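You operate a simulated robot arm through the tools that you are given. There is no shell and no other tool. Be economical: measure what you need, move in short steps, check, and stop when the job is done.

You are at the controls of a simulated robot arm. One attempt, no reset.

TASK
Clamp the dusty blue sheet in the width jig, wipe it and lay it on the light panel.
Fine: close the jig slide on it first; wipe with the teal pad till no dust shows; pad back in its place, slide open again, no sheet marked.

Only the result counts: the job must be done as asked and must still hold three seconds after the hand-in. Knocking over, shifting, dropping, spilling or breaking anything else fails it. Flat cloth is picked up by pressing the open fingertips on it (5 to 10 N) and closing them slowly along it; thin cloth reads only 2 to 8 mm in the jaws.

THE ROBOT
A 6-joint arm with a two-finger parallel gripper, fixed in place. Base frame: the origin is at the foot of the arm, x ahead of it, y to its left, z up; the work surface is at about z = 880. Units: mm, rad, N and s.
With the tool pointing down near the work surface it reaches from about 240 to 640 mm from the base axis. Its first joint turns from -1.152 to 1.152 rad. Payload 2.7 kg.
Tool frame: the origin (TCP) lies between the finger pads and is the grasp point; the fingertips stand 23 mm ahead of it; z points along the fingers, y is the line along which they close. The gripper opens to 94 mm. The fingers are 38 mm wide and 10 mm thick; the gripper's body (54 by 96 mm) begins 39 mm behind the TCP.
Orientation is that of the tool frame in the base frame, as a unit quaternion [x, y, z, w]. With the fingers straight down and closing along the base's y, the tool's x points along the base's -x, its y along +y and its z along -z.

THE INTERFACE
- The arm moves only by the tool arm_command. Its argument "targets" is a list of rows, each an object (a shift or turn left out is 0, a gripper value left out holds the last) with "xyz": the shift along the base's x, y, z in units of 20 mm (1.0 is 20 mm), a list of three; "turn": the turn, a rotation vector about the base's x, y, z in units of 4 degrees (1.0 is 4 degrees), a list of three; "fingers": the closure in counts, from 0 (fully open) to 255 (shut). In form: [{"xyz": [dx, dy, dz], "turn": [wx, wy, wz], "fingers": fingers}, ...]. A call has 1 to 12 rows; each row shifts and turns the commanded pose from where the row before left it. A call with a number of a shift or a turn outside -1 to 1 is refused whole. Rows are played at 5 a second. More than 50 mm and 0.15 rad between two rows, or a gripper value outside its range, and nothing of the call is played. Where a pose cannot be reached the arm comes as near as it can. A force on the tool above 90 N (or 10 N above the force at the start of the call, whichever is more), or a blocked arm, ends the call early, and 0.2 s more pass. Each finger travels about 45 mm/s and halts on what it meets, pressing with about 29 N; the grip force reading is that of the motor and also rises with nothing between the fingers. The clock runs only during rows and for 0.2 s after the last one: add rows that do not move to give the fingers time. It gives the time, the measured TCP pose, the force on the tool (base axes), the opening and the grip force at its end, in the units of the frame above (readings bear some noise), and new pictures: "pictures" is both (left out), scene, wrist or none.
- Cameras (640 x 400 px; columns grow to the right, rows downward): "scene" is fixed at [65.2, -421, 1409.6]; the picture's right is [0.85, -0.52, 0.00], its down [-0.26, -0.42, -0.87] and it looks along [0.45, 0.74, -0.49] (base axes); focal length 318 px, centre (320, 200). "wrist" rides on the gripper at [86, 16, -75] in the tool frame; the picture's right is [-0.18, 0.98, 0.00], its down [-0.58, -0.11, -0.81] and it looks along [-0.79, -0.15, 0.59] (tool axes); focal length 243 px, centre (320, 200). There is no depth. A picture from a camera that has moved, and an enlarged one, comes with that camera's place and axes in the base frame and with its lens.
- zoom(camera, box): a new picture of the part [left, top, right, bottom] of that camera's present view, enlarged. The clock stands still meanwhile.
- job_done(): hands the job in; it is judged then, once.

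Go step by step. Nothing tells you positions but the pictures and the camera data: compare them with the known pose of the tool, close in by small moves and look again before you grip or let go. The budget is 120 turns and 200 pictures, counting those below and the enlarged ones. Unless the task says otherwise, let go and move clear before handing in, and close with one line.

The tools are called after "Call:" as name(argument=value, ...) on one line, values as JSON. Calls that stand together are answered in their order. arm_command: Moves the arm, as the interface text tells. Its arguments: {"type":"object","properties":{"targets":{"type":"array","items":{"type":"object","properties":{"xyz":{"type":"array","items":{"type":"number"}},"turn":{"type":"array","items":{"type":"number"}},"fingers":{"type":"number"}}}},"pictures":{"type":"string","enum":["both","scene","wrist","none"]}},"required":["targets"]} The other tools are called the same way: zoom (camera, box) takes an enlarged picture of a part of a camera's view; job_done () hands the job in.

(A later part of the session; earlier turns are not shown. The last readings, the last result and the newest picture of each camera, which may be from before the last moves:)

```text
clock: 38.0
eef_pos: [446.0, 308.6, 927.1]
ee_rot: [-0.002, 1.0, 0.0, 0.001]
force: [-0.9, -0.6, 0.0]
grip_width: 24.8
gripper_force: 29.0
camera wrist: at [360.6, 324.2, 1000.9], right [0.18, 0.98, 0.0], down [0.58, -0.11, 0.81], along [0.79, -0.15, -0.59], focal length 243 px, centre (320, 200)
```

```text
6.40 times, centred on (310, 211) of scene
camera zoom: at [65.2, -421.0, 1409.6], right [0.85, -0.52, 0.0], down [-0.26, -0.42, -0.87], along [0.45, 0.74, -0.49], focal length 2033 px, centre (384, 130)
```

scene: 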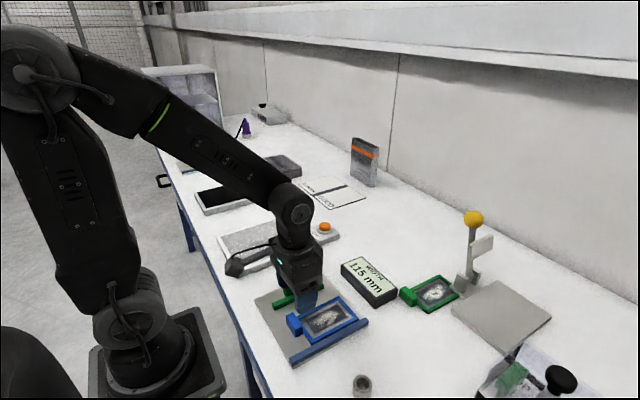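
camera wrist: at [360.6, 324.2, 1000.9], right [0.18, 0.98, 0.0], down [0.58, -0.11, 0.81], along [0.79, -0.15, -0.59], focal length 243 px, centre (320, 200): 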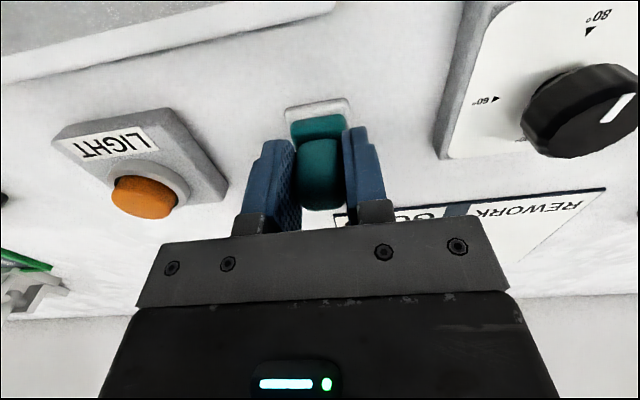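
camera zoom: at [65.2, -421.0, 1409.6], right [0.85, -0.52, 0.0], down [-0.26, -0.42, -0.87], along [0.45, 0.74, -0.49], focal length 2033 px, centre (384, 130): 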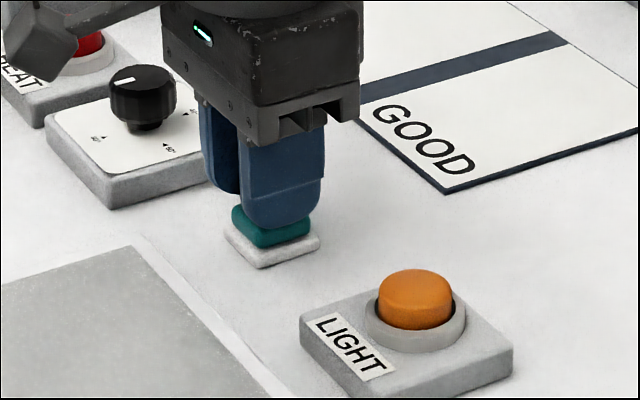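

Pad gripped at 24.8 mm (home TCP ≈ (446, 309, 927)). Lift and carry it to above the jig.

Call:
arm_command(targets=[{"xyz": [0, 0, 0.4]}, {"xyz": [0, 0, 0.8]}, {"xyz": [0, 0, 0.9]}, {"xyz": [0, 0, 0.9]}, {"xyz": [0, 0, 0.9]}, {"xyz": [-0.36, -0.93, 0.1]}, {"xyz": [-0.36, -0.93, 0]}, {"xyz": [-0.36, -0.93, 0]}, {"xyz": [-0.36, -0.93, 0]}, {"xyz": [-0.36, -0.93, 0]}, {"xyz": [-0.36, -0.93, 0]}, {"xyz": [-0.36, -0.93, 0]}], pictures="scene")

Call:
arm_command(targets=[{"xyz": [-0.36, -0.93, 0]}, {"xyz": [-0.36, -0.93, 0]}, {"xyz": [-0.36, -0.93, 0]}, {"xyz": [-0.36, -0.93, 0]}, {"xyz": [-0.36, -0.93, 0]}, {"xyz": [-0.36, -0.93, 0]}, {"xyz": [-0.36, -0.93, 0]}, {"xyz": [-0.36, -0.93, 0]}, {"xyz": [-0.36, -0.93, 0]}, {"xyz": [-0.36, -0.93, 0]}, {"xyz": [-0.36, -0.93, 0]}, {}], pictures="wrist")

Call:
zoom(camera="scene", box=[230, 240, 430, 365])

```text
clock: 40.6
eef_pos: [395.0, 179.3, 1007.2]
ee_rot: [-0.001, 1.0, 0.0, 0.0]
force: [-0.5, 0.5, -0.2]
grip_width: 24.7
gripper_force: 28.9
```

scene: 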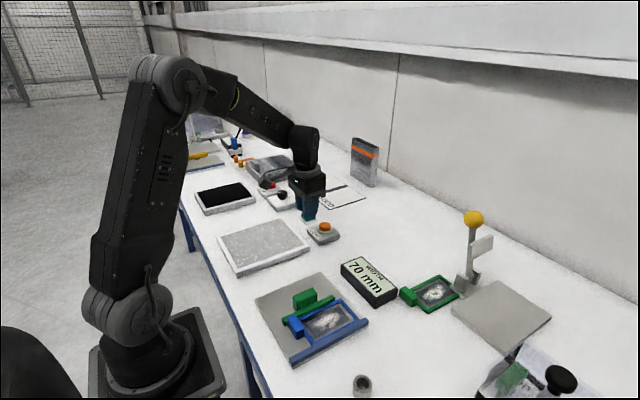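

```text
clock: 43.2
eef_pos: [315.3, -25.7, 1006.2]
ee_rot: [-0.001, 1.0, 0.0, 0.0]
force: [-0.1, 0.3, -0.5]
grip_width: 24.8
gripper_force: 28.6
camera wrist: at [229.7, -10.8, 1081.6], right [0.18, 0.98, 0.0], down [0.58, -0.11, 0.81], along [0.79, -0.15, -0.59], focal length 243 px, centre (320, 200)
```

wrist: 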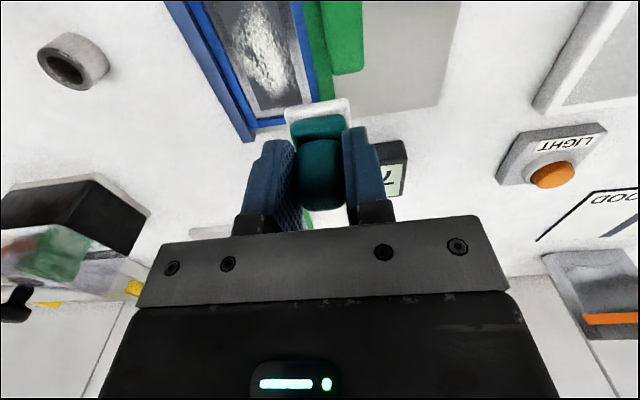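

```text
3.20 times, centred on (330, 302) of scene
camera zoom: at [65.2, -421.0, 1409.6], right [0.85, -0.52, 0.0], down [-0.26, -0.42, -0.87], along [0.45, 0.74, -0.49], focal length 1016 px, centre (288, -128)
```

zoom: 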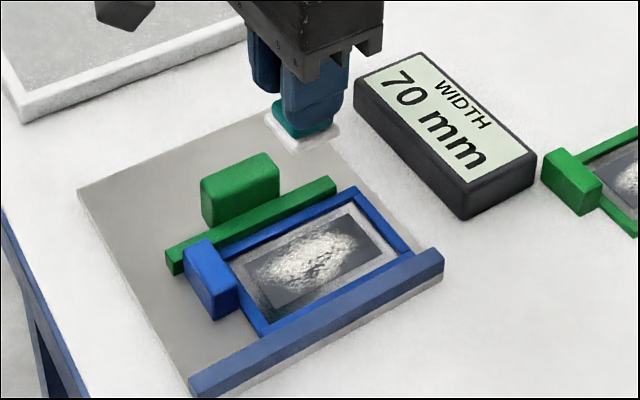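

The white felt is part of the pad. The sheet's inner area is about x 256–348, y −88–−37, so I'll come in over (288, −63).

Call:
arm_command(targets=[{"xyz": [-0.7, -0.9, 0]}, {"xyz": [-0.65, -0.93, 0]}, {"xyz": [0, 0, -0.9]}, {"xyz": [0, 0, -0.9]}, {"xyz": [0, 0, -0.8]}, {}], pictures="wrist")

Call:
zoom(camera="scene", box=[230, 240, 430, 365])

```text
clock: 44.6
eef_pos: [287.8, -61.9, 955.0]
ee_rot: [-0.002, 1.0, 0.0, 0.0]
force: [0.5, 0.0, -1.4]
grip_width: 24.6
gripper_force: 28.9
camera wrist: at [203.0, -46.6, 1028.6], right [0.18, 0.98, 0.0], down [0.58, -0.11, 0.81], along [0.79, -0.15, -0.59], focal length 243 px, centre (320, 200)
```

wrist: 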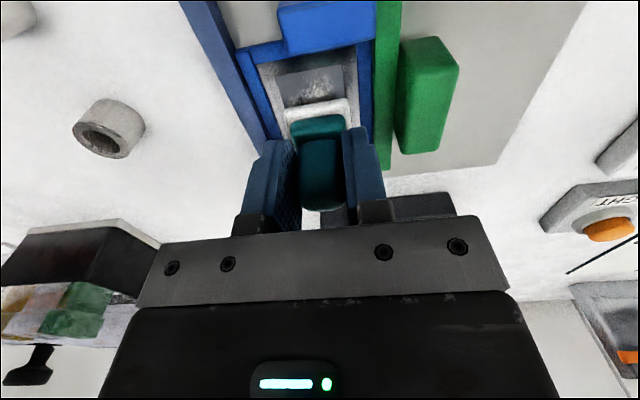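

```text
3.20 times, centred on (330, 302) of scene
camera zoom: at [65.2, -421.0, 1409.6], right [0.85, -0.52, 0.0], down [-0.26, -0.42, -0.87], along [0.45, 0.74, -0.49], focal length 1016 px, centre (288, -128)
```

zoom: 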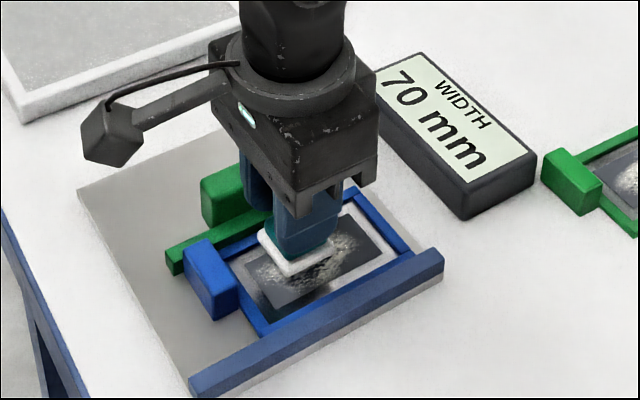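

Call:
arm_command(targets=[{"xyz": [0, 0, -0.4]}, {"xyz": [0, 0, -0.25]}, {}], pictures="none")

Call:
zoom(camera="wrist", box=[180, 0, 460, 175])

```text
clock: 45.4
eef_pos: [288.5, -60.1, 941.5]
ee_rot: [-0.002, 1.0, -0.001, 0.0]
force: [0.0, -0.7, -1.7]
grip_width: 24.9
gripper_force: 28.3
```

```text
2.29 times, centred on (320, 88) of wrist
camera zoom: at [202.3, -46.3, 1015.7], right [0.18, 0.98, 0.0], down [0.58, -0.11, 0.81], along [0.79, -0.15, -0.59], focal length 555 px, centre (320, 457)
```

zoom: 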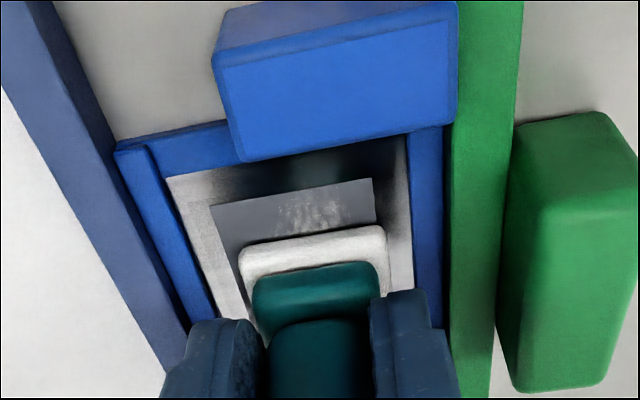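

The felt sits a little toward +y; I'll shift −3 mm and step down gently to contact.

Call:
arm_command(targets=[{"xyz": [0, -0.15, -0.05]}, {"xyz": [0, 0, -0.05]}, {}], pictures="none")

Call:
arm_command(targets=[{"xyz": [0, 0, -0.05]}, {}], pictures="none")

Call:
arm_command(targets=[{"xyz": [0, 0, -0.03]}, {}], pictures="none")

```text
clock: 46.2
eef_pos: [289.3, -64.8, 938.3]
ee_rot: [-0.001, 1.0, 0.001, 0.0]
force: [-0.1, 0.5, -0.2]
grip_width: 24.5
gripper_force: 29.5
```

```text
clock: 46.8
eef_pos: [288.3, -66.8, 938.8]
ee_rot: [-0.002, 1.0, -0.001, 0.001]
force: [-0.1, -0.7, 6.6]
grip_width: 24.6
gripper_force: 28.8
```

```text
clock: 47.4
eef_pos: [289.1, -64.8, 938.5]
ee_rot: [-0.002, 1.0, -0.001, 0.001]
force: [-3.9, -3.1, 25.3]
grip_width: 24.8
gripper_force: 29.1
```

Contact. Ease to about 10 N, then stroke along x.

Call:
arm_command(targets=[{"xyz": [0, 0, 0.022]}, {"xyz": [-0.3, 0, 0]}, {"xyz": [-0.3, 0, 0]}, {}], pictures="none")

Call:
arm_command(targets=[{"xyz": [0.4, 0, 0]}, {"xyz": [0.4, 0, 0]}, {"xyz": [0.4, 0, 0]}, {}], pictures="none")

Call:
zoom(camera="wrist", box=[180, 0, 460, 175])

Call:
zoom(camera="scene", box=[260, 260, 380, 335])

```text
clock: 48.4
eef_pos: [278.3, -66.2, 938.1]
ee_rot: [-0.002, 1.0, 0.001, 0.0]
force: [4.8, 1.9, 10.3]
grip_width: 24.7
gripper_force: 29.2
```

```text
clock: 49.4
eef_pos: [302.5, -65.1, 938.5]
ee_rot: [-0.002, 1.0, 0.0, -0.001]
force: [-1.6, 0.7, 3.2]
grip_width: 24.5
gripper_force: 28.9
```

```text
2.29 times, centred on (320, 88) of wrist
camera zoom: at [216.7, -49.3, 1012.5], right [0.18, 0.98, 0.0], down [0.58, -0.11, 0.81], along [0.79, -0.15, -0.59], focal length 555 px, centre (320, 457)
```

zoom: 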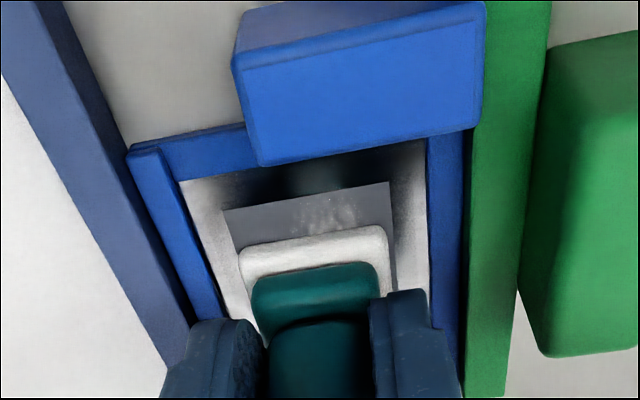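

```text
5.33 times, centred on (320, 298) of scene
camera zoom: at [65.1, -421.0, 1409.6], right [0.85, -0.52, 0.0], down [-0.26, -0.42, -0.87], along [0.45, 0.74, -0.49], focal length 1694 px, centre (320, -320)
```

zoom: 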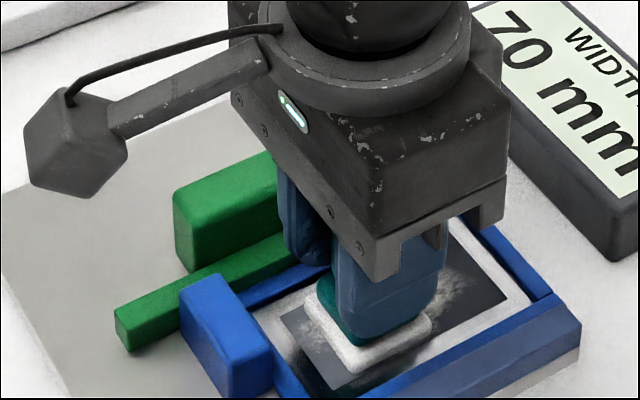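

Dust is thinning. I'll continue with full strokes at light pressure.

Call:
arm_command(targets=[{"xyz": [0.4, 0, -0.012]}, {"xyz": [0.4, 0, 0]}, {"xyz": [0.4, 0, 0]}, {}, {"xyz": [-0.45, 0, 0]}, {"xyz": [-0.45, 0, 0]}, {"xyz": [-0.45, 0, 0]}, {}], pictures="none")

Call:
arm_command(targets=[{"xyz": [-0.4, 0, 0]}, {"xyz": [-0.4, 0, 0]}, {"xyz": [-0.4, 0, 0]}, {}, {"xyz": [0.0, 0.2, 0]}, {"xyz": [0.4, 0, 0]}, {"xyz": [0.4, 0, 0]}, {"xyz": [0.4, 0, 0]}, {}], pictures="none")

Call:
arm_command(targets=[{"xyz": [0.45, 0, 0]}, {"xyz": [0.45, 0, 0]}, {"xyz": [0.45, 0, 0]}, {}, {"xyz": [-0.45, 0, 0]}, {"xyz": [-0.45, 0, 0]}, {"xyz": [-0.45, 0, 0]}, {}], pictures="none")

Call:
zoom(camera="scene", box=[260, 260, 380, 335])

```text
clock: 51.2
eef_pos: [299.0, -64.7, 938.5]
ee_rot: [-0.002, 1.0, 0.0, 0.002]
force: [6.2, 1.0, 14.7]
grip_width: 24.9
gripper_force: 29.0
```

```text
clock: 53.2
eef_pos: [296.3, -61.0, 939.3]
ee_rot: [-0.002, 1.0, -0.001, -0.001]
force: [-0.4, -0.3, -0.8]
grip_width: 24.8
gripper_force: 29.1
```

```text
clock: 55.0
eef_pos: [298.9, -62.2, 937.3]
ee_rot: [-0.001, 1.0, -0.001, 0.001]
force: [4.7, 0.5, 12.1]
grip_width: 24.9
gripper_force: 29.0
```

```text
5.33 times, centred on (320, 298) of scene
camera zoom: at [65.2, -420.9, 1409.6], right [0.85, -0.52, 0.0], down [-0.26, -0.42, -0.87], along [0.45, 0.74, -0.49], focal length 1694 px, centre (320, -320)
```

zoom: 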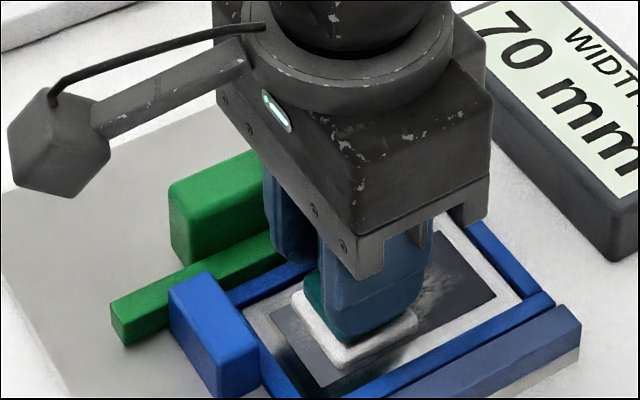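

Left part is clean; the far part still shows dust. More strokes between x 298 and 330, pressing slightly more on outbound strokes.

Call:
arm_command(targets=[{"xyz": [0.4, 0, -0.015]}, {"xyz": [0.4, 0, 0]}, {"xyz": [0.4, 0, 0]}, {"xyz": [0.35, 0, 0]}, {}, {"xyz": [-0.5, 0, 0.015]}, {"xyz": [-0.5, 0, 0]}, {}, {"xyz": [0.5, 0, -0.015]}, {"xyz": [0.5, 0, 0]}, {}], pictures="none")

Call:
arm_command(targets=[{"xyz": [-0.5, -0.15, 0.01]}, {"xyz": [-0.5, 0, 0]}, {"xyz": [-0.5, 0, 0]}, {}, {"xyz": [0.5, -0.1, -0.015]}, {"xyz": [0.5, 0, 0]}, {"xyz": [0.5, 0, 0]}, {}], pictures="none")

Call:
arm_command(targets=[{"xyz": [-0.5, 0.15, 0.015]}, {"xyz": [-0.5, 0.2, 0]}, {"xyz": [-0.5, 0, 0]}, {"xyz": [-0.5, 0, 0]}, {"xyz": [-0.5, 0, 0]}, {}], pictures="none")

Call:
zoom(camera="scene", box=[260, 260, 380, 335])

```text
clock: 57.4
eef_pos: [331.7, -59.4, 936.8]
ee_rot: [-0.001, 1.0, 0.0, -0.001]
force: [-0.3, 0.5, -1.3]
grip_width: 24.7
gripper_force: 29.6
```

```text
clock: 59.2
eef_pos: [329.2, -66.8, 937.9]
ee_rot: [-0.002, 1.0, 0.0, 0.001]
force: [-0.4, 0.1, -0.7]
grip_width: 24.7
gripper_force: 29.0
```

```text
clock: 60.6
eef_pos: [278.9, -59.9, 940.1]
ee_rot: [-0.002, 1.0, 0.0, 0.0]
force: [0.0, -0.9, -0.2]
grip_width: 24.8
gripper_force: 28.8
```

```text
5.33 times, centred on (320, 298) of scene
camera zoom: at [65.2, -421.0, 1409.6], right [0.85, -0.52, 0.0], down [-0.26, -0.42, -0.87], along [0.45, 0.74, -0.49], focal length 1694 px, centre (320, -320)
```

zoom: 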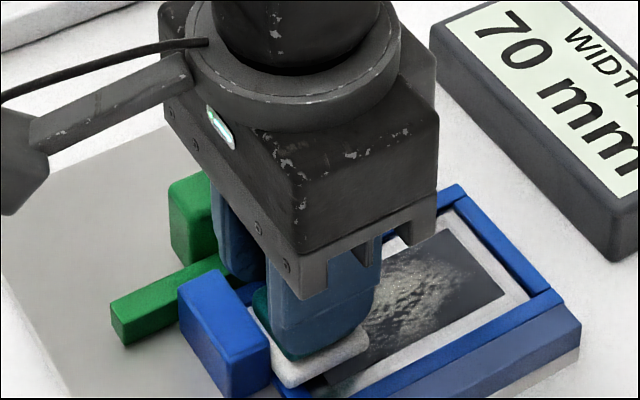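

Dust is fading but contact was lost. I'll lower slightly to regain contact and stroke while checking the force each time.

Call:
arm_command(targets=[{"xyz": [0, 0, -0.025]}, {}], pictures="none")

Call:
arm_command(targets=[{"xyz": [0, 0, -0.02]}, {}], pictures="none")

Call:
arm_command(targets=[{"xyz": [0.4, -0.1, 0]}, {"xyz": [0.4, 0, 0]}, {}], pictures="none")

```text
clock: 61.2
eef_pos: [279.6, -60.6, 938.1]
ee_rot: [-0.001, 1.0, 0.0, 0.0]
force: [-0.6, 0.4, -0.8]
grip_width: 24.6
gripper_force: 28.7
```

```text
clock: 61.8
eef_pos: [278.3, -59.5, 937.8]
ee_rot: [-0.001, 1.0, 0.0, 0.0]
force: [-0.1, -0.4, -0.3]
grip_width: 24.7
gripper_force: 28.6
```

```text
clock: 62.6
eef_pos: [296.4, -61.2, 937.2]
ee_rot: [-0.003, 1.0, 0.0, 0.001]
force: [-3.5, -0.5, 9.5]
grip_width: 24.6
gripper_force: 28.8
```

Call:
arm_command(targets=[{"xyz": [0.4, 0, -0.005]}, {"xyz": [0.4, 0, -0.005]}, {}], pictures="none")

Call:
arm_command(targets=[{"xyz": [0.4, 0, -0.01]}, {"xyz": [0.4, 0, -0.01]}, {}], pictures="none")

Call:
arm_command(targets=[{"xyz": [-0.4, 0, -0.0]}, {"xyz": [-0.4, 0, -0.0]}, {}], pictures="none")

Call:
arm_command(targets=[{"xyz": [-0.4, 0, 0]}, {"xyz": [-0.4, 0, 0]}, {}], pictures="none")

Call:
zoom(camera="scene", box=[260, 260, 380, 335])

```text
clock: 63.4
eef_pos: [311.1, -60.5, 937.5]
ee_rot: [-0.002, 1.0, 0.0, -0.001]
force: [-8.2, -0.2, 24.6]
grip_width: 24.9
gripper_force: 28.9
```

```text
clock: 64.2
eef_pos: [327.8, -60.8, 936.5]
ee_rot: [-0.002, 1.0, 0.0, -0.001]
force: [-4.7, 2.0, 15.5]
grip_width: 24.7
gripper_force: 28.6
```

```text
clock: 65.0
eef_pos: [310.4, -60.9, 936.1]
ee_rot: [-0.002, 1.0, 0.0, 0.0]
force: [0.7, -1.0, 0.6]
grip_width: 24.7
gripper_force: 28.8
```

```text
clock: 65.8
eef_pos: [293.9, -62.9, 937.8]
ee_rot: [-0.001, 1.0, 0.0, 0.0]
force: [0.0, 0.0, -0.1]
grip_width: 24.6
gripper_force: 29.3
```

```text
5.33 times, centred on (320, 298) of scene
camera zoom: at [65.2, -421.0, 1409.6], right [0.85, -0.52, 0.0], down [-0.26, -0.42, -0.87], along [0.45, 0.74, -0.49], focal length 1694 px, centre (320, -320)
```

zoom: 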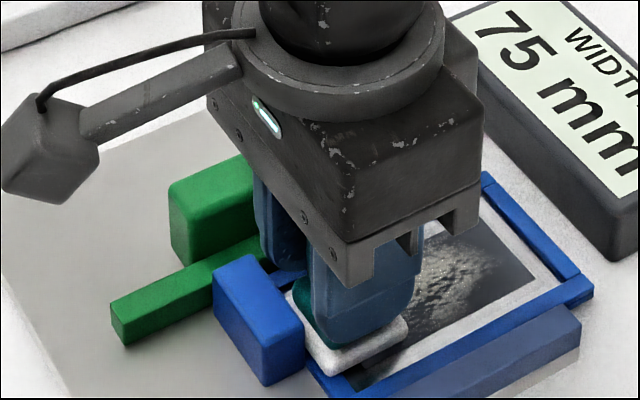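

The display now reads 75: the felt caught the frame, shifting the sheet in the jig and loosening the clamp. I'll lift the pad and look.

Call:
arm_command(targets=[{"xyz": [0, 0, 0.3]}, {"xyz": [0, 0, 0.9]}, {"xyz": [0, 0.2, 0.9]}, {"xyz": [0, 0.9, 0.9]}, {"xyz": [-0.5, 0.9, 0.9]}, {"xyz": [-0.5, 0.9, 0]}, {"xyz": [0, 0.9, 0]}, {"xyz": [0, 0.9, 0]}, {}], pictures="wrist")

Call:
zoom(camera="scene", box=[240, 250, 400, 350])

```text
clock: 67.8
eef_pos: [274.0, 32.4, 1015.9]
ee_rot: [-0.002, 1.0, 0.001, -0.001]
force: [0.6, 0.3, -1.0]
grip_width: 24.8
gripper_force: 28.7
camera wrist: at [188.9, 48.1, 1090.9], right [0.18, 0.98, 0.0], down [0.58, -0.11, 0.81], along [0.79, -0.15, -0.59], focal length 243 px, centre (320, 200)
```

wrist: 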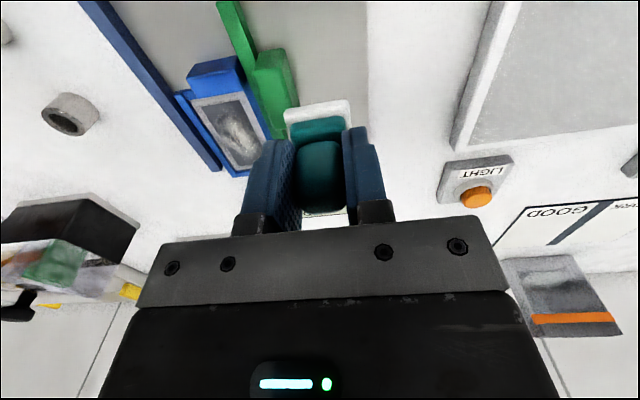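

```text
4.00 times, centred on (320, 300) of scene
camera zoom: at [65.2, -421.0, 1409.6], right [0.85, -0.52, 0.0], down [-0.26, -0.42, -0.87], along [0.45, 0.74, -0.49], focal length 1271 px, centre (320, -200)
```

zoom: 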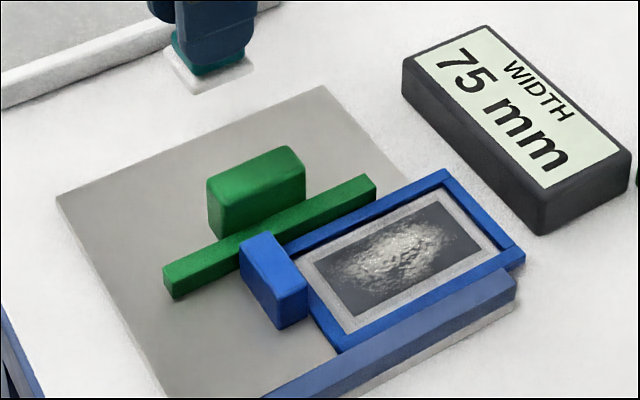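

The sheet slid about +20 mm in x because the felt's front edge (about 21 mm ahead of the TCP) hit the frame. I'll return the pad to its place first, then reseat and re-clamp the sheet properly.

Call:
arm_command(targets=[{"xyz": [0.573, 0.923, 0]}, {"xyz": [0.573, 0.923, 0]}, {"xyz": [0.573, 0.923, 0]}, {"xyz": [0.573, 0.923, 0]}, {"xyz": [0.573, 0.923, 0]}, {"xyz": [0.573, 0.923, 0]}, {"xyz": [0.573, 0.923, 0]}, {"xyz": [0.573, 0.923, 0]}, {"xyz": [0.573, 0.923, 0]}, {"xyz": [0.573, 0.923, 0]}, {"xyz": [0.573, 0.923, 0]}, {"xyz": [0.573, 0.923, 0]}], pictures="none")

Call:
arm_command(targets=[{"xyz": [0.573, 0.923, 0]}, {"xyz": [0.573, 0.923, 0]}, {"xyz": [0.573, 0.923, -0.5]}, {"xyz": [0, 0, -0.9]}, {"xyz": [0, 0, -0.9]}, {}], pictures="wrist")

Call:
zoom(camera="scene", box=[260, 180, 360, 242])

```text
clock: 70.4
eef_pos: [413.9, 255.3, 1016.1]
ee_rot: [-0.002, 1.0, 0.0, 0.0]
force: [-0.6, 0.0, -1.6]
grip_width: 24.7
gripper_force: 29.2
```

```text
clock: 71.8
eef_pos: [448.7, 311.0, 970.1]
ee_rot: [-0.002, 1.0, -0.001, 0.0]
force: [-0.7, 0.5, -0.8]
grip_width: 24.8
gripper_force: 28.9
camera wrist: at [363.4, 327.1, 1044.2], right [0.18, 0.98, 0.0], down [0.58, -0.11, 0.81], along [0.79, -0.15, -0.59], focal length 243 px, centre (320, 200)
```

wrist: 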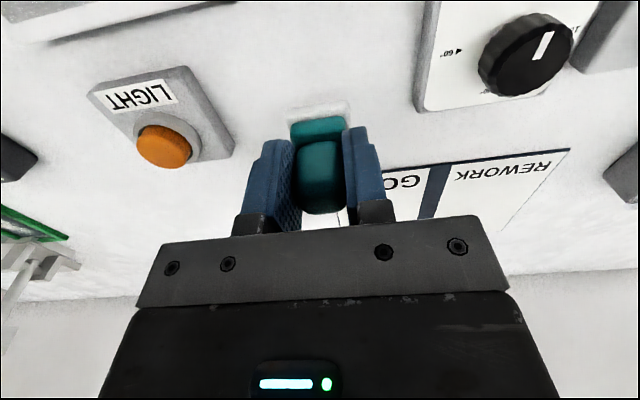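

```text
6.40 times, centred on (310, 211) of scene
camera zoom: at [65.2, -421.0, 1409.6], right [0.85, -0.52, 0.0], down [-0.26, -0.42, -0.87], along [0.45, 0.74, -0.49], focal length 2033 px, centre (384, 130)
```

zoom: 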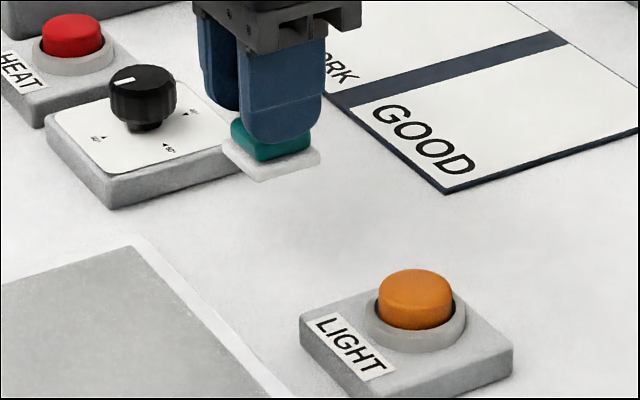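

Call:
arm_command(targets=[{"xyz": [-0.12, -0.08, -0.8]}, {"xyz": [0, 0, -0.8]}, {"xyz": [0, 0, -0.3]}, {"xyz": [0, 0, -0.1]}, {}], pictures="none")

Call:
zoom(camera="scene", box=[260, 180, 360, 242])

```text
clock: 73.0
eef_pos: [447.8, 308.7, 927.5]
ee_rot: [-0.002, 1.0, -0.001, 0.0]
force: [-0.1, 0.4, -0.9]
grip_width: 24.5
gripper_force: 29.4
```

```text
6.40 times, centred on (310, 211) of scene
camera zoom: at [65.2, -421.0, 1409.6], right [0.85, -0.52, 0.0], down [-0.26, -0.42, -0.87], along [0.45, 0.74, -0.49], focal length 2033 px, centre (384, 130)
```

zoom: 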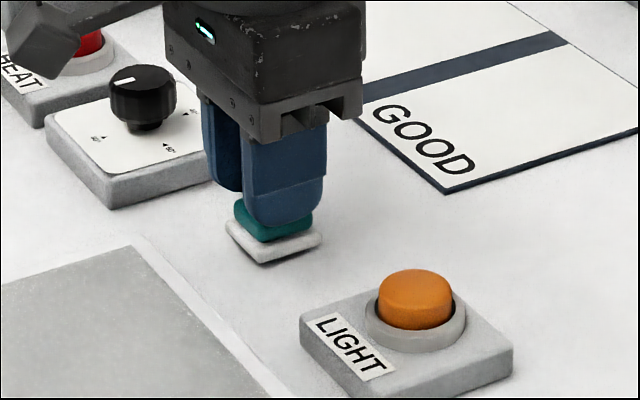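

The pad crept up slightly in the grip (which explains the lost contact). Lower gently until it touches.

Call:
arm_command(targets=[{"xyz": [-0.06, 0, -0.06]}, {}], pictures="none")

Call:
arm_command(targets=[{"xyz": [0, 0, -0.06]}, {}], pictures="none")

Call:
arm_command(targets=[{"xyz": [0, 0, -0.05]}, {}], pictures="none")

Call:
zoom(camera="scene", box=[260, 180, 360, 242])

```text
clock: 73.6
eef_pos: [444.6, 308.1, 927.0]
ee_rot: [-0.002, 1.0, 0.0, -0.001]
force: [1.5, -0.8, -0.6]
grip_width: 24.8
gripper_force: 29.7
```

```text
clock: 74.2
eef_pos: [447.7, 308.4, 925.3]
ee_rot: [-0.002, 1.0, 0.0, 0.0]
force: [0.3, 0.5, -0.8]
grip_width: 24.8
gripper_force: 29.3
```

```text
clock: 74.8
eef_pos: [446.5, 308.2, 925.8]
ee_rot: [-0.002, 1.0, 0.001, 0.001]
force: [0.7, -2.4, 3.9]
grip_width: 24.8
gripper_force: 29.1
```

```text
6.40 times, centred on (310, 211) of scene
camera zoom: at [65.1, -421.1, 1409.6], right [0.85, -0.52, 0.0], down [-0.26, -0.42, -0.87], along [0.45, 0.74, -0.49], focal length 2033 px, centre (384, 130)
```

zoom: 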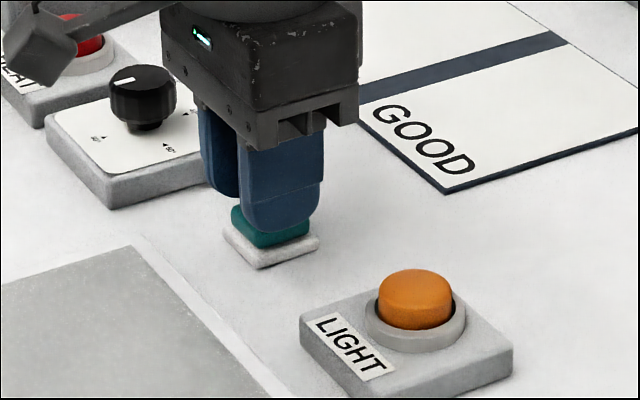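

The pad is exactly at its original spot. Release and rise, then head back toward the jig to inspect.

Call:
arm_command(targets=[{"fingers": 170}, {"fingers": 120}, {"fingers": 80}, {}, {"xyz": [0, 0, 0.9]}, {"xyz": [0, 0, 0.9]}, {"xyz": [0, 0, 0.9]}, {"xyz": [0, 0, 0.9]}, {"xyz": [-0.9, -0.9, 0.5]}, {"xyz": [-0.9, -0.9, 0]}, {"xyz": [-0.9, -0.9, 0]}, {"xyz": [-0.9, -0.9, 0]}], pictures="none")

Call:
arm_command(targets=[{"xyz": [-0.9, -0.95, 0]}, {"xyz": [-0.9, -0.95, 0]}, {"xyz": [-0.9, -0.95, 0]}, {"xyz": [-0.3, -0.95, 0]}, {"xyz": [0, -0.95, 0]}, {"xyz": [0, -0.95, 0]}, {"xyz": [0, -0.95, 0]}, {"xyz": [0, -0.95, 0]}, {"xyz": [0, -0.95, 0]}, {"xyz": [0, -0.95, 0]}, {"xyz": [0, -0.95, 0]}, {"xyz": [0, -0.95, 0]}], pictures="none")

Call:
arm_command(targets=[{"xyz": [0.0, -0.95, 0]}, {"xyz": [0.0, -0.95, 0]}, {}], pictures="none")

Call:
zoom(camera="wrist", box=[180, 0, 460, 175])

Call:
zoom(camera="scene", box=[240, 250, 400, 350])

```text
clock: 77.4
eef_pos: [372.8, 238.9, 1004.5]
ee_rot: [-0.002, 1.0, 0.0, 0.0]
force: [0.4, 0.0, 0.0]
grip_width: 64.3
gripper_force: 0.2
```

```text
clock: 80.0
eef_pos: [311.8, 7.7, 1007.2]
ee_rot: [-0.001, 1.0, 0.0, 0.0]
force: [-0.2, 0.0, 0.6]
grip_width: 64.6
gripper_force: 0.1
```

```text
clock: 80.8
eef_pos: [311.5, -29.5, 1007.5]
ee_rot: [-0.002, 1.0, 0.0, 0.001]
force: [1.0, 0.2, -0.2]
grip_width: 64.7
gripper_force: 0.1
```

```text
2.29 times, centred on (320, 88) of wrist
camera zoom: at [226.1, -13.6, 1081.4], right [0.18, 0.98, 0.0], down [0.58, -0.11, 0.81], along [0.79, -0.15, -0.59], focal length 555 px, centre (320, 457)
```

zoom: 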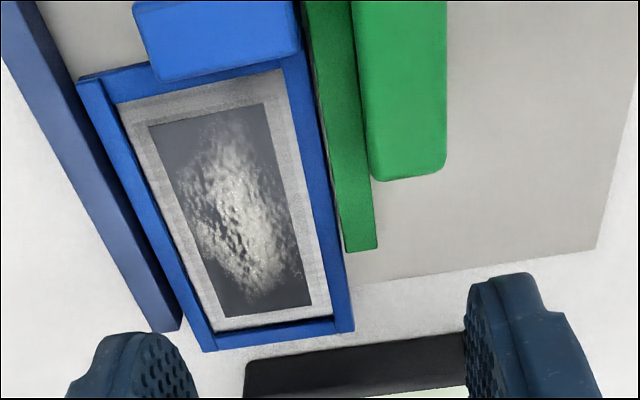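

```text
4.00 times, centred on (320, 300) of scene
camera zoom: at [65.2, -421.0, 1409.6], right [0.85, -0.52, 0.0], down [-0.26, -0.42, -0.87], along [0.45, 0.74, -0.49], focal length 1271 px, centre (320, -200)
```

zoom: 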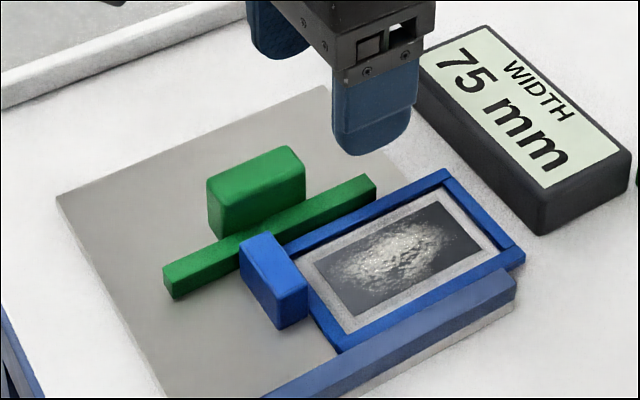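

Dust is only partly reduced, and the sheet now spans x 273–381. I'll open the slide, pull the sheet back by its tab and re-clamp it firmly. First the slide handle, gripped slightly further out to avoid the tab.

Call:
arm_command(targets=[{"xyz": [-0.4, 0.7, 0], "fingers": 140}, {"xyz": [-0.4, 0.7, 0]}, {"xyz": [0, 0, -0.9]}, {"xyz": [0, 0, -0.9]}, {"xyz": [0, 0, -0.9]}, {}], pictures="none")

Call:
zoom(camera="wrist", box=[120, 0, 520, 250])

Call:
zoom(camera="scene", box=[240, 250, 400, 350])

```text
clock: 82.2
eef_pos: [296.3, -0.2, 953.2]
ee_rot: [-0.002, 1.0, 0.0, 0.0]
force: [0.6, -0.3, 0.1]
grip_width: 42.6
gripper_force: 0.1
```

```text
1.60 times, centred on (320, 125) of wrist
camera zoom: at [210.5, 15.9, 1027.3], right [0.18, 0.98, 0.0], down [0.58, -0.11, 0.81], along [0.79, -0.15, -0.59], focal length 388 px, centre (320, 320)
```

zoom: 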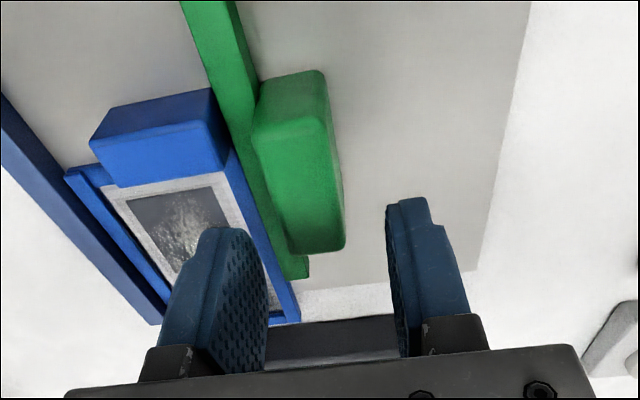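

```text
4.00 times, centred on (320, 300) of scene
camera zoom: at [65.2, -421.0, 1409.6], right [0.85, -0.52, 0.0], down [-0.26, -0.42, -0.87], along [0.45, 0.74, -0.49], focal length 1271 px, centre (320, -200)
```

zoom: 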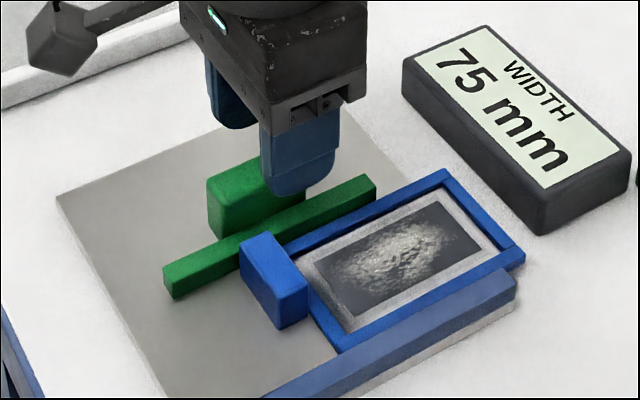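

Call:
arm_command(targets=[{"xyz": [0, -0.15, -0.6]}, {"xyz": [0, 0, -0.62]}, {}, {"fingers": 180}, {"fingers": 210}, {"fingers": 225}, {}, {}], pictures="none")

Call:
arm_command(targets=[{"xyz": [0, 0.3, 0]}, {"xyz": [0, 0.3, 0]}, {"xyz": [0, 0.3, 0]}, {}], pictures="none")

Call:
zoom(camera="scene", box=[240, 250, 400, 350])

```text
clock: 84.0
eef_pos: [297.6, -2.9, 929.0]
ee_rot: [0.0, 1.0, 0.0, 0.0]
force: [1.3, 0.5, -8.1]
grip_width: 21.8
gripper_force: 44.5
```

```text
clock: 85.0
eef_pos: [297.4, 13.2, 929.2]
ee_rot: [-0.001, 1.0, 0.0, 0.002]
force: [14.7, 0.3, -16.8]
grip_width: 21.8
gripper_force: 45.1
```

```text
4.00 times, centred on (320, 300) of scene
camera zoom: at [65.8, -421.0, 1409.6], right [0.85, -0.52, 0.0], down [-0.26, -0.42, -0.87], along [0.45, 0.74, -0.49], focal length 1271 px, centre (320, -200)
```

zoom: 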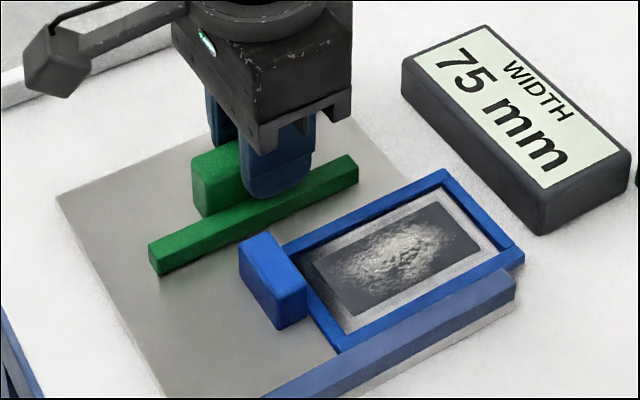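

Sliding open further, easing the side load.

Call:
arm_command(targets=[{"xyz": [0.01, 0.3, -0.01]}, {"xyz": [0, 0.3, 0]}, {"xyz": [0, 0.3, 0]}, {"xyz": [0, 0.3, 0]}, {}], pictures="none")

Call:
zoom(camera="scene", box=[240, 250, 400, 350])

```text
clock: 86.2
eef_pos: [297.6, 36.6, 928.9]
ee_rot: [-0.001, 1.0, 0.0, 0.002]
force: [1.2, 0.4, 39.7]
grip_width: 21.8
gripper_force: 45.6
```

```text
4.00 times, centred on (320, 300) of scene
camera zoom: at [64.8, -421.0, 1409.6], right [0.85, -0.52, 0.0], down [-0.26, -0.42, -0.87], along [0.45, 0.74, -0.49], focal length 1271 px, centre (320, -200)
```

zoom: 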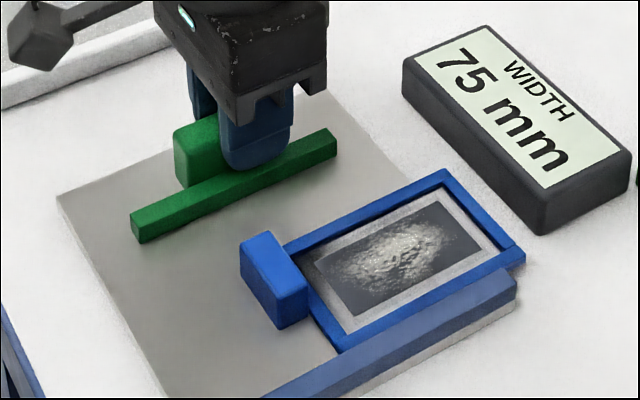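

The slide is open again. Release the handle and go to the tab.

Call:
arm_command(targets=[{"xyz": [0, 0, 0.02]}, {"fingers": 190}, {"fingers": 150}, {}, {"xyz": [0, 0, 0.9]}, {"xyz": [0, 0, 0.9]}, {"xyz": [0, 0, 0.9]}, {"xyz": [-0.35, -0.9, 0], "fingers": 50}, {"xyz": [-0.35, -0.9, 0]}, {"xyz": [-0.35, -0.9, 0]}, {"xyz": [-0.3, -0.9, 0]}, {}], pictures="none")

Call:
zoom(camera="wrist", box=[120, 0, 520, 250])

Call:
zoom(camera="scene", box=[230, 240, 430, 365])

```text
clock: 88.8
eef_pos: [269.4, -33.6, 985.3]
ee_rot: [-0.002, 1.0, 0.0, 0.0]
force: [-0.1, 0.7, -0.5]
grip_width: 75.6
gripper_force: 0.0
```

```text
1.60 times, centred on (320, 125) of wrist
camera zoom: at [183.1, -18.3, 1059.3], right [0.18, 0.98, 0.0], down [0.58, -0.11, 0.81], along [0.79, -0.15, -0.59], focal length 388 px, centre (320, 320)
```

zoom: 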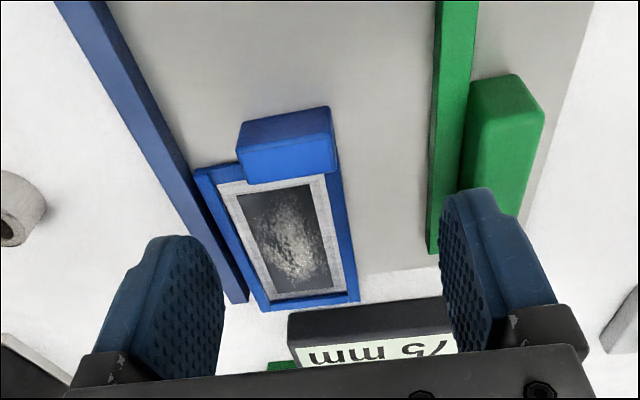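

```text
3.20 times, centred on (330, 302) of scene
camera zoom: at [65.2, -421.0, 1409.6], right [0.85, -0.52, 0.0], down [-0.26, -0.42, -0.87], along [0.45, 0.74, -0.49], focal length 1016 px, centre (288, -128)
```

zoom: 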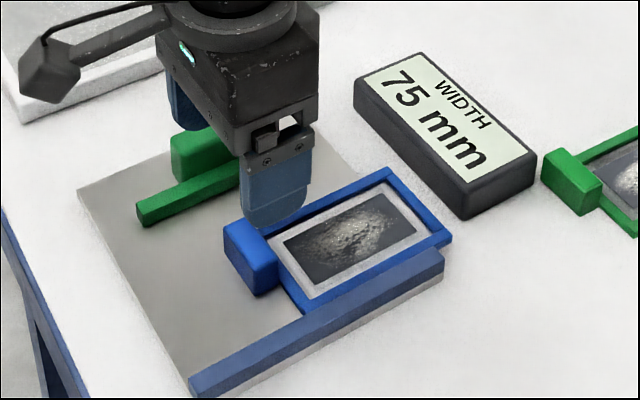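

Tab centre is at about (268, −48). Approach with a moderate opening to stay clear of the fence.

Call:
arm_command(targets=[{"xyz": [0.4, -0.72, 0], "fingers": 105}, {"xyz": [0, 0, -0.9]}, {"xyz": [0, 0, -0.9]}, {}], pictures="none")

Call:
zoom(camera="wrist", box=[120, 0, 520, 250])

```text
clock: 89.8
eef_pos: [277.3, -48.1, 947.0]
ee_rot: [-0.002, 1.0, 0.0, 0.001]
force: [-0.5, 0.6, 0.1]
grip_width: 55.2
gripper_force: 0.0
```

```text
1.60 times, centred on (320, 125) of wrist
camera zoom: at [190.5, -33.0, 1020.9], right [0.18, 0.98, 0.0], down [0.58, -0.11, 0.81], along [0.79, -0.15, -0.59], focal length 388 px, centre (320, 320)
```

zoom: 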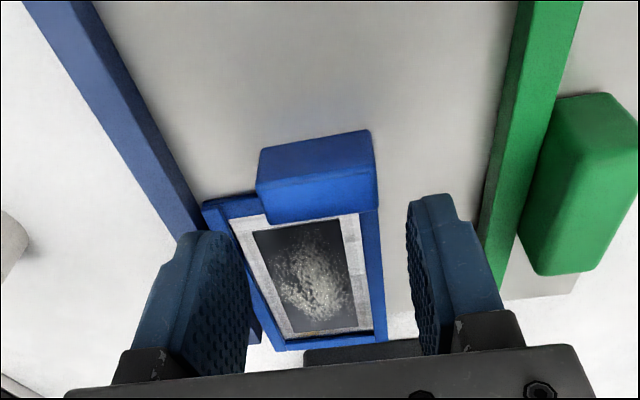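

Call:
arm_command(targets=[{"xyz": [0, -0.02, -0.6]}, {"xyz": [0, 0, -0.55]}, {}, {"fingers": 150}, {"fingers": 180}, {"fingers": 200}, {}, {}], pictures="none")

Call:
arm_command(targets=[{"xyz": [0, 0, 0.2]}, {"xyz": [0, 0.25, 0.3]}, {}], pictures="none")

Call:
zoom(camera="wrist", box=[120, 0, 520, 250])

Call:
zoom(camera="scene", box=[240, 250, 400, 350])

```text
clock: 91.6
eef_pos: [277.9, -47.7, 925.9]
ee_rot: [-0.002, 1.0, 0.0, 0.0]
force: [1.1, 0.7, 0.1]
grip_width: 38.8
gripper_force: 28.8
```

```text
clock: 92.4
eef_pos: [276.7, -43.3, 934.1]
ee_rot: [-0.002, 1.0, 0.0, 0.0]
force: [0.2, -0.5, -1.5]
grip_width: 39.2
gripper_force: 28.8
```

```text
1.60 times, centred on (320, 125) of wrist
camera zoom: at [191.8, -28.6, 1008.4], right [0.18, 0.98, 0.0], down [0.58, -0.11, 0.81], along [0.79, -0.15, -0.59], focal length 388 px, centre (320, 320)
```

zoom: 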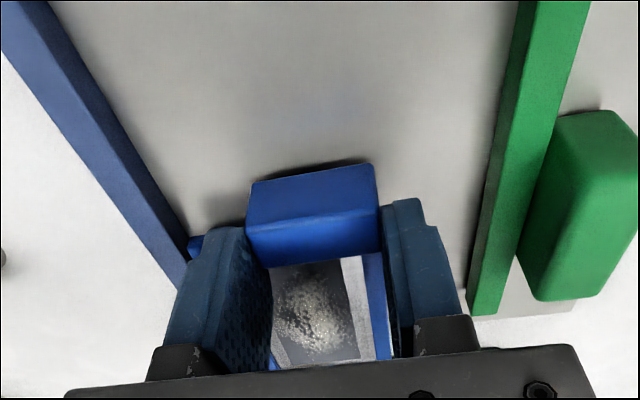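

```text
4.00 times, centred on (320, 300) of scene
camera zoom: at [65.2, -421.0, 1409.6], right [0.85, -0.52, 0.0], down [-0.26, -0.42, -0.87], along [0.45, 0.74, -0.49], focal length 1271 px, centre (320, -200)
```

zoom: 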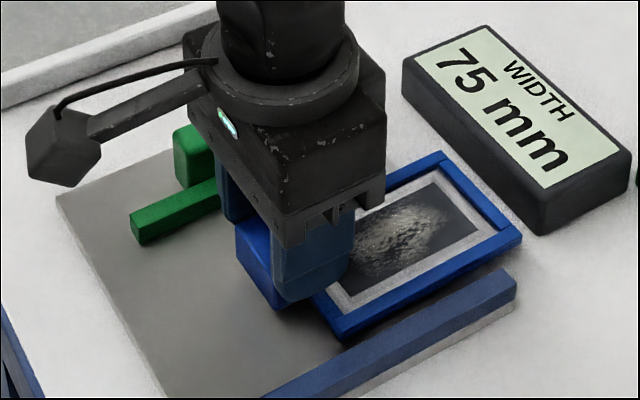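

Sheet held. Move it back −34 mm in x, then set it down.

Call:
arm_command(targets=[{"xyz": [-0.6, 0, 0]}, {"xyz": [-0.6, 0, 0]}, {"xyz": [-0.5, 0, 0]}, {"xyz": [0, 0, -0.2]}, {"xyz": [0, 0, -0.15]}, {}], pictures="none")

Call:
arm_command(targets=[{"xyz": [0, 0, -0.08]}, {}], pictures="none")

Call:
arm_command(targets=[{"xyz": [0, 0, -0.06]}, {}], pictures="none")

Call:
zoom(camera="scene", box=[240, 250, 400, 350])

```text
clock: 93.8
eef_pos: [243.8, -43.4, 926.1]
ee_rot: [-0.001, 1.0, 0.001, 0.002]
force: [0.2, 0.5, -0.6]
grip_width: 39.1
gripper_force: 29.0
```

```text
clock: 94.4
eef_pos: [242.3, -43.3, 924.1]
ee_rot: [-0.001, 1.0, 0.0, 0.0]
force: [0.5, -0.8, -1.2]
grip_width: 39.1
gripper_force: 28.9
```

```text
clock: 95.0
eef_pos: [243.6, -44.5, 922.7]
ee_rot: [-0.002, 1.0, 0.0, -0.001]
force: [-7.9, -1.2, 25.1]
grip_width: 39.2
gripper_force: 29.1
```

```text
4.00 times, centred on (320, 300) of scene
camera zoom: at [64.8, -421.0, 1409.7], right [0.85, -0.52, 0.0], down [-0.26, -0.42, -0.87], along [0.45, 0.74, -0.49], focal length 1271 px, centre (320, -200)
```

zoom: 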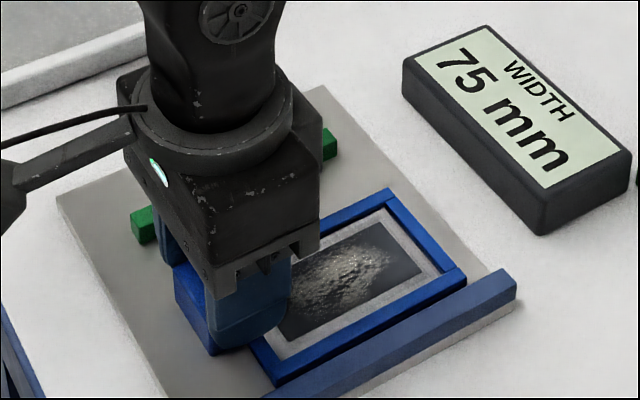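

Seated well inside the plate. Release, rise and go to the handle.

Call:
arm_command(targets=[{"xyz": [0, 0, 0.05]}, {"fingers": 130}, {"fingers": 100}, {}, {"xyz": [0, 0, 0.5]}, {"xyz": [0, 0, 0.9]}, {"xyz": [0, 0, 0.9]}, {"xyz": [0.5, 0.9, 0.2]}, {"xyz": [0.5, 0.9, 0]}, {"xyz": [0.55, 0.9, 0]}, {"xyz": [0.55, 0.9, 0]}, {"xyz": [0, 0.5, 0]}], pictures="none")

Call:
arm_command(targets=[{"xyz": [0, 0, -0.7]}, {}], pictures="wrist")

Call:
zoom(camera="scene", box=[230, 240, 430, 365])

```text
clock: 97.6
eef_pos: [284.6, 39.1, 974.4]
ee_rot: [-0.001, 1.0, 0.0, 0.0]
force: [-0.2, 0.1, 0.0]
grip_width: 57.1
gripper_force: 0.1
```

```text
clock: 98.2
eef_pos: [286.4, 39.3, 960.2]
ee_rot: [-0.002, 1.0, 0.0, 0.0]
force: [0.2, -0.1, 0.4]
grip_width: 57.2
gripper_force: 0.1
camera wrist: at [199.3, 54.5, 1034.9], right [0.18, 0.98, 0.0], down [0.58, -0.11, 0.81], along [0.79, -0.15, -0.59], focal length 243 px, centre (320, 200)
```

wrist: 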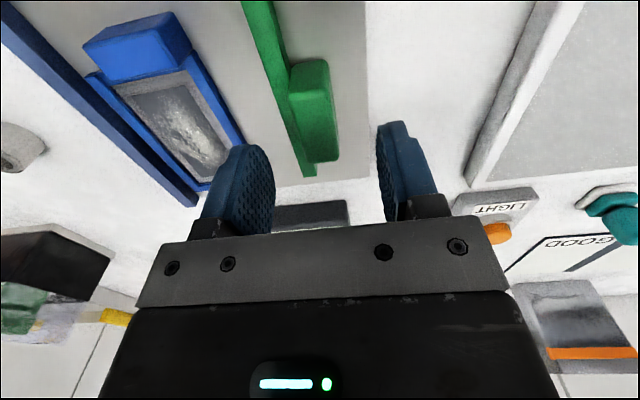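

```text
3.20 times, centred on (330, 302) of scene
camera zoom: at [65.2, -421.0, 1409.6], right [0.85, -0.52, 0.0], down [-0.26, -0.42, -0.87], along [0.45, 0.74, -0.49], focal length 1016 px, centre (288, -128)
```

zoom: 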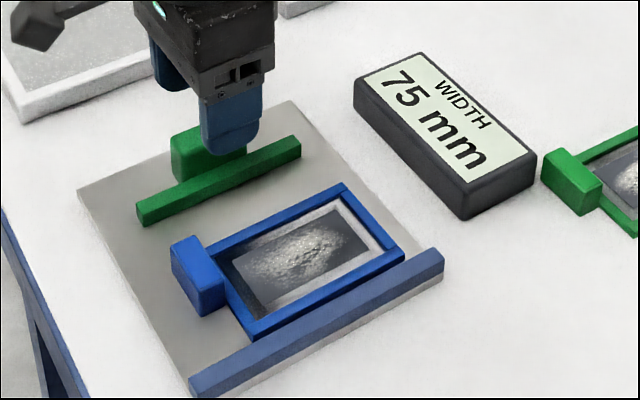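

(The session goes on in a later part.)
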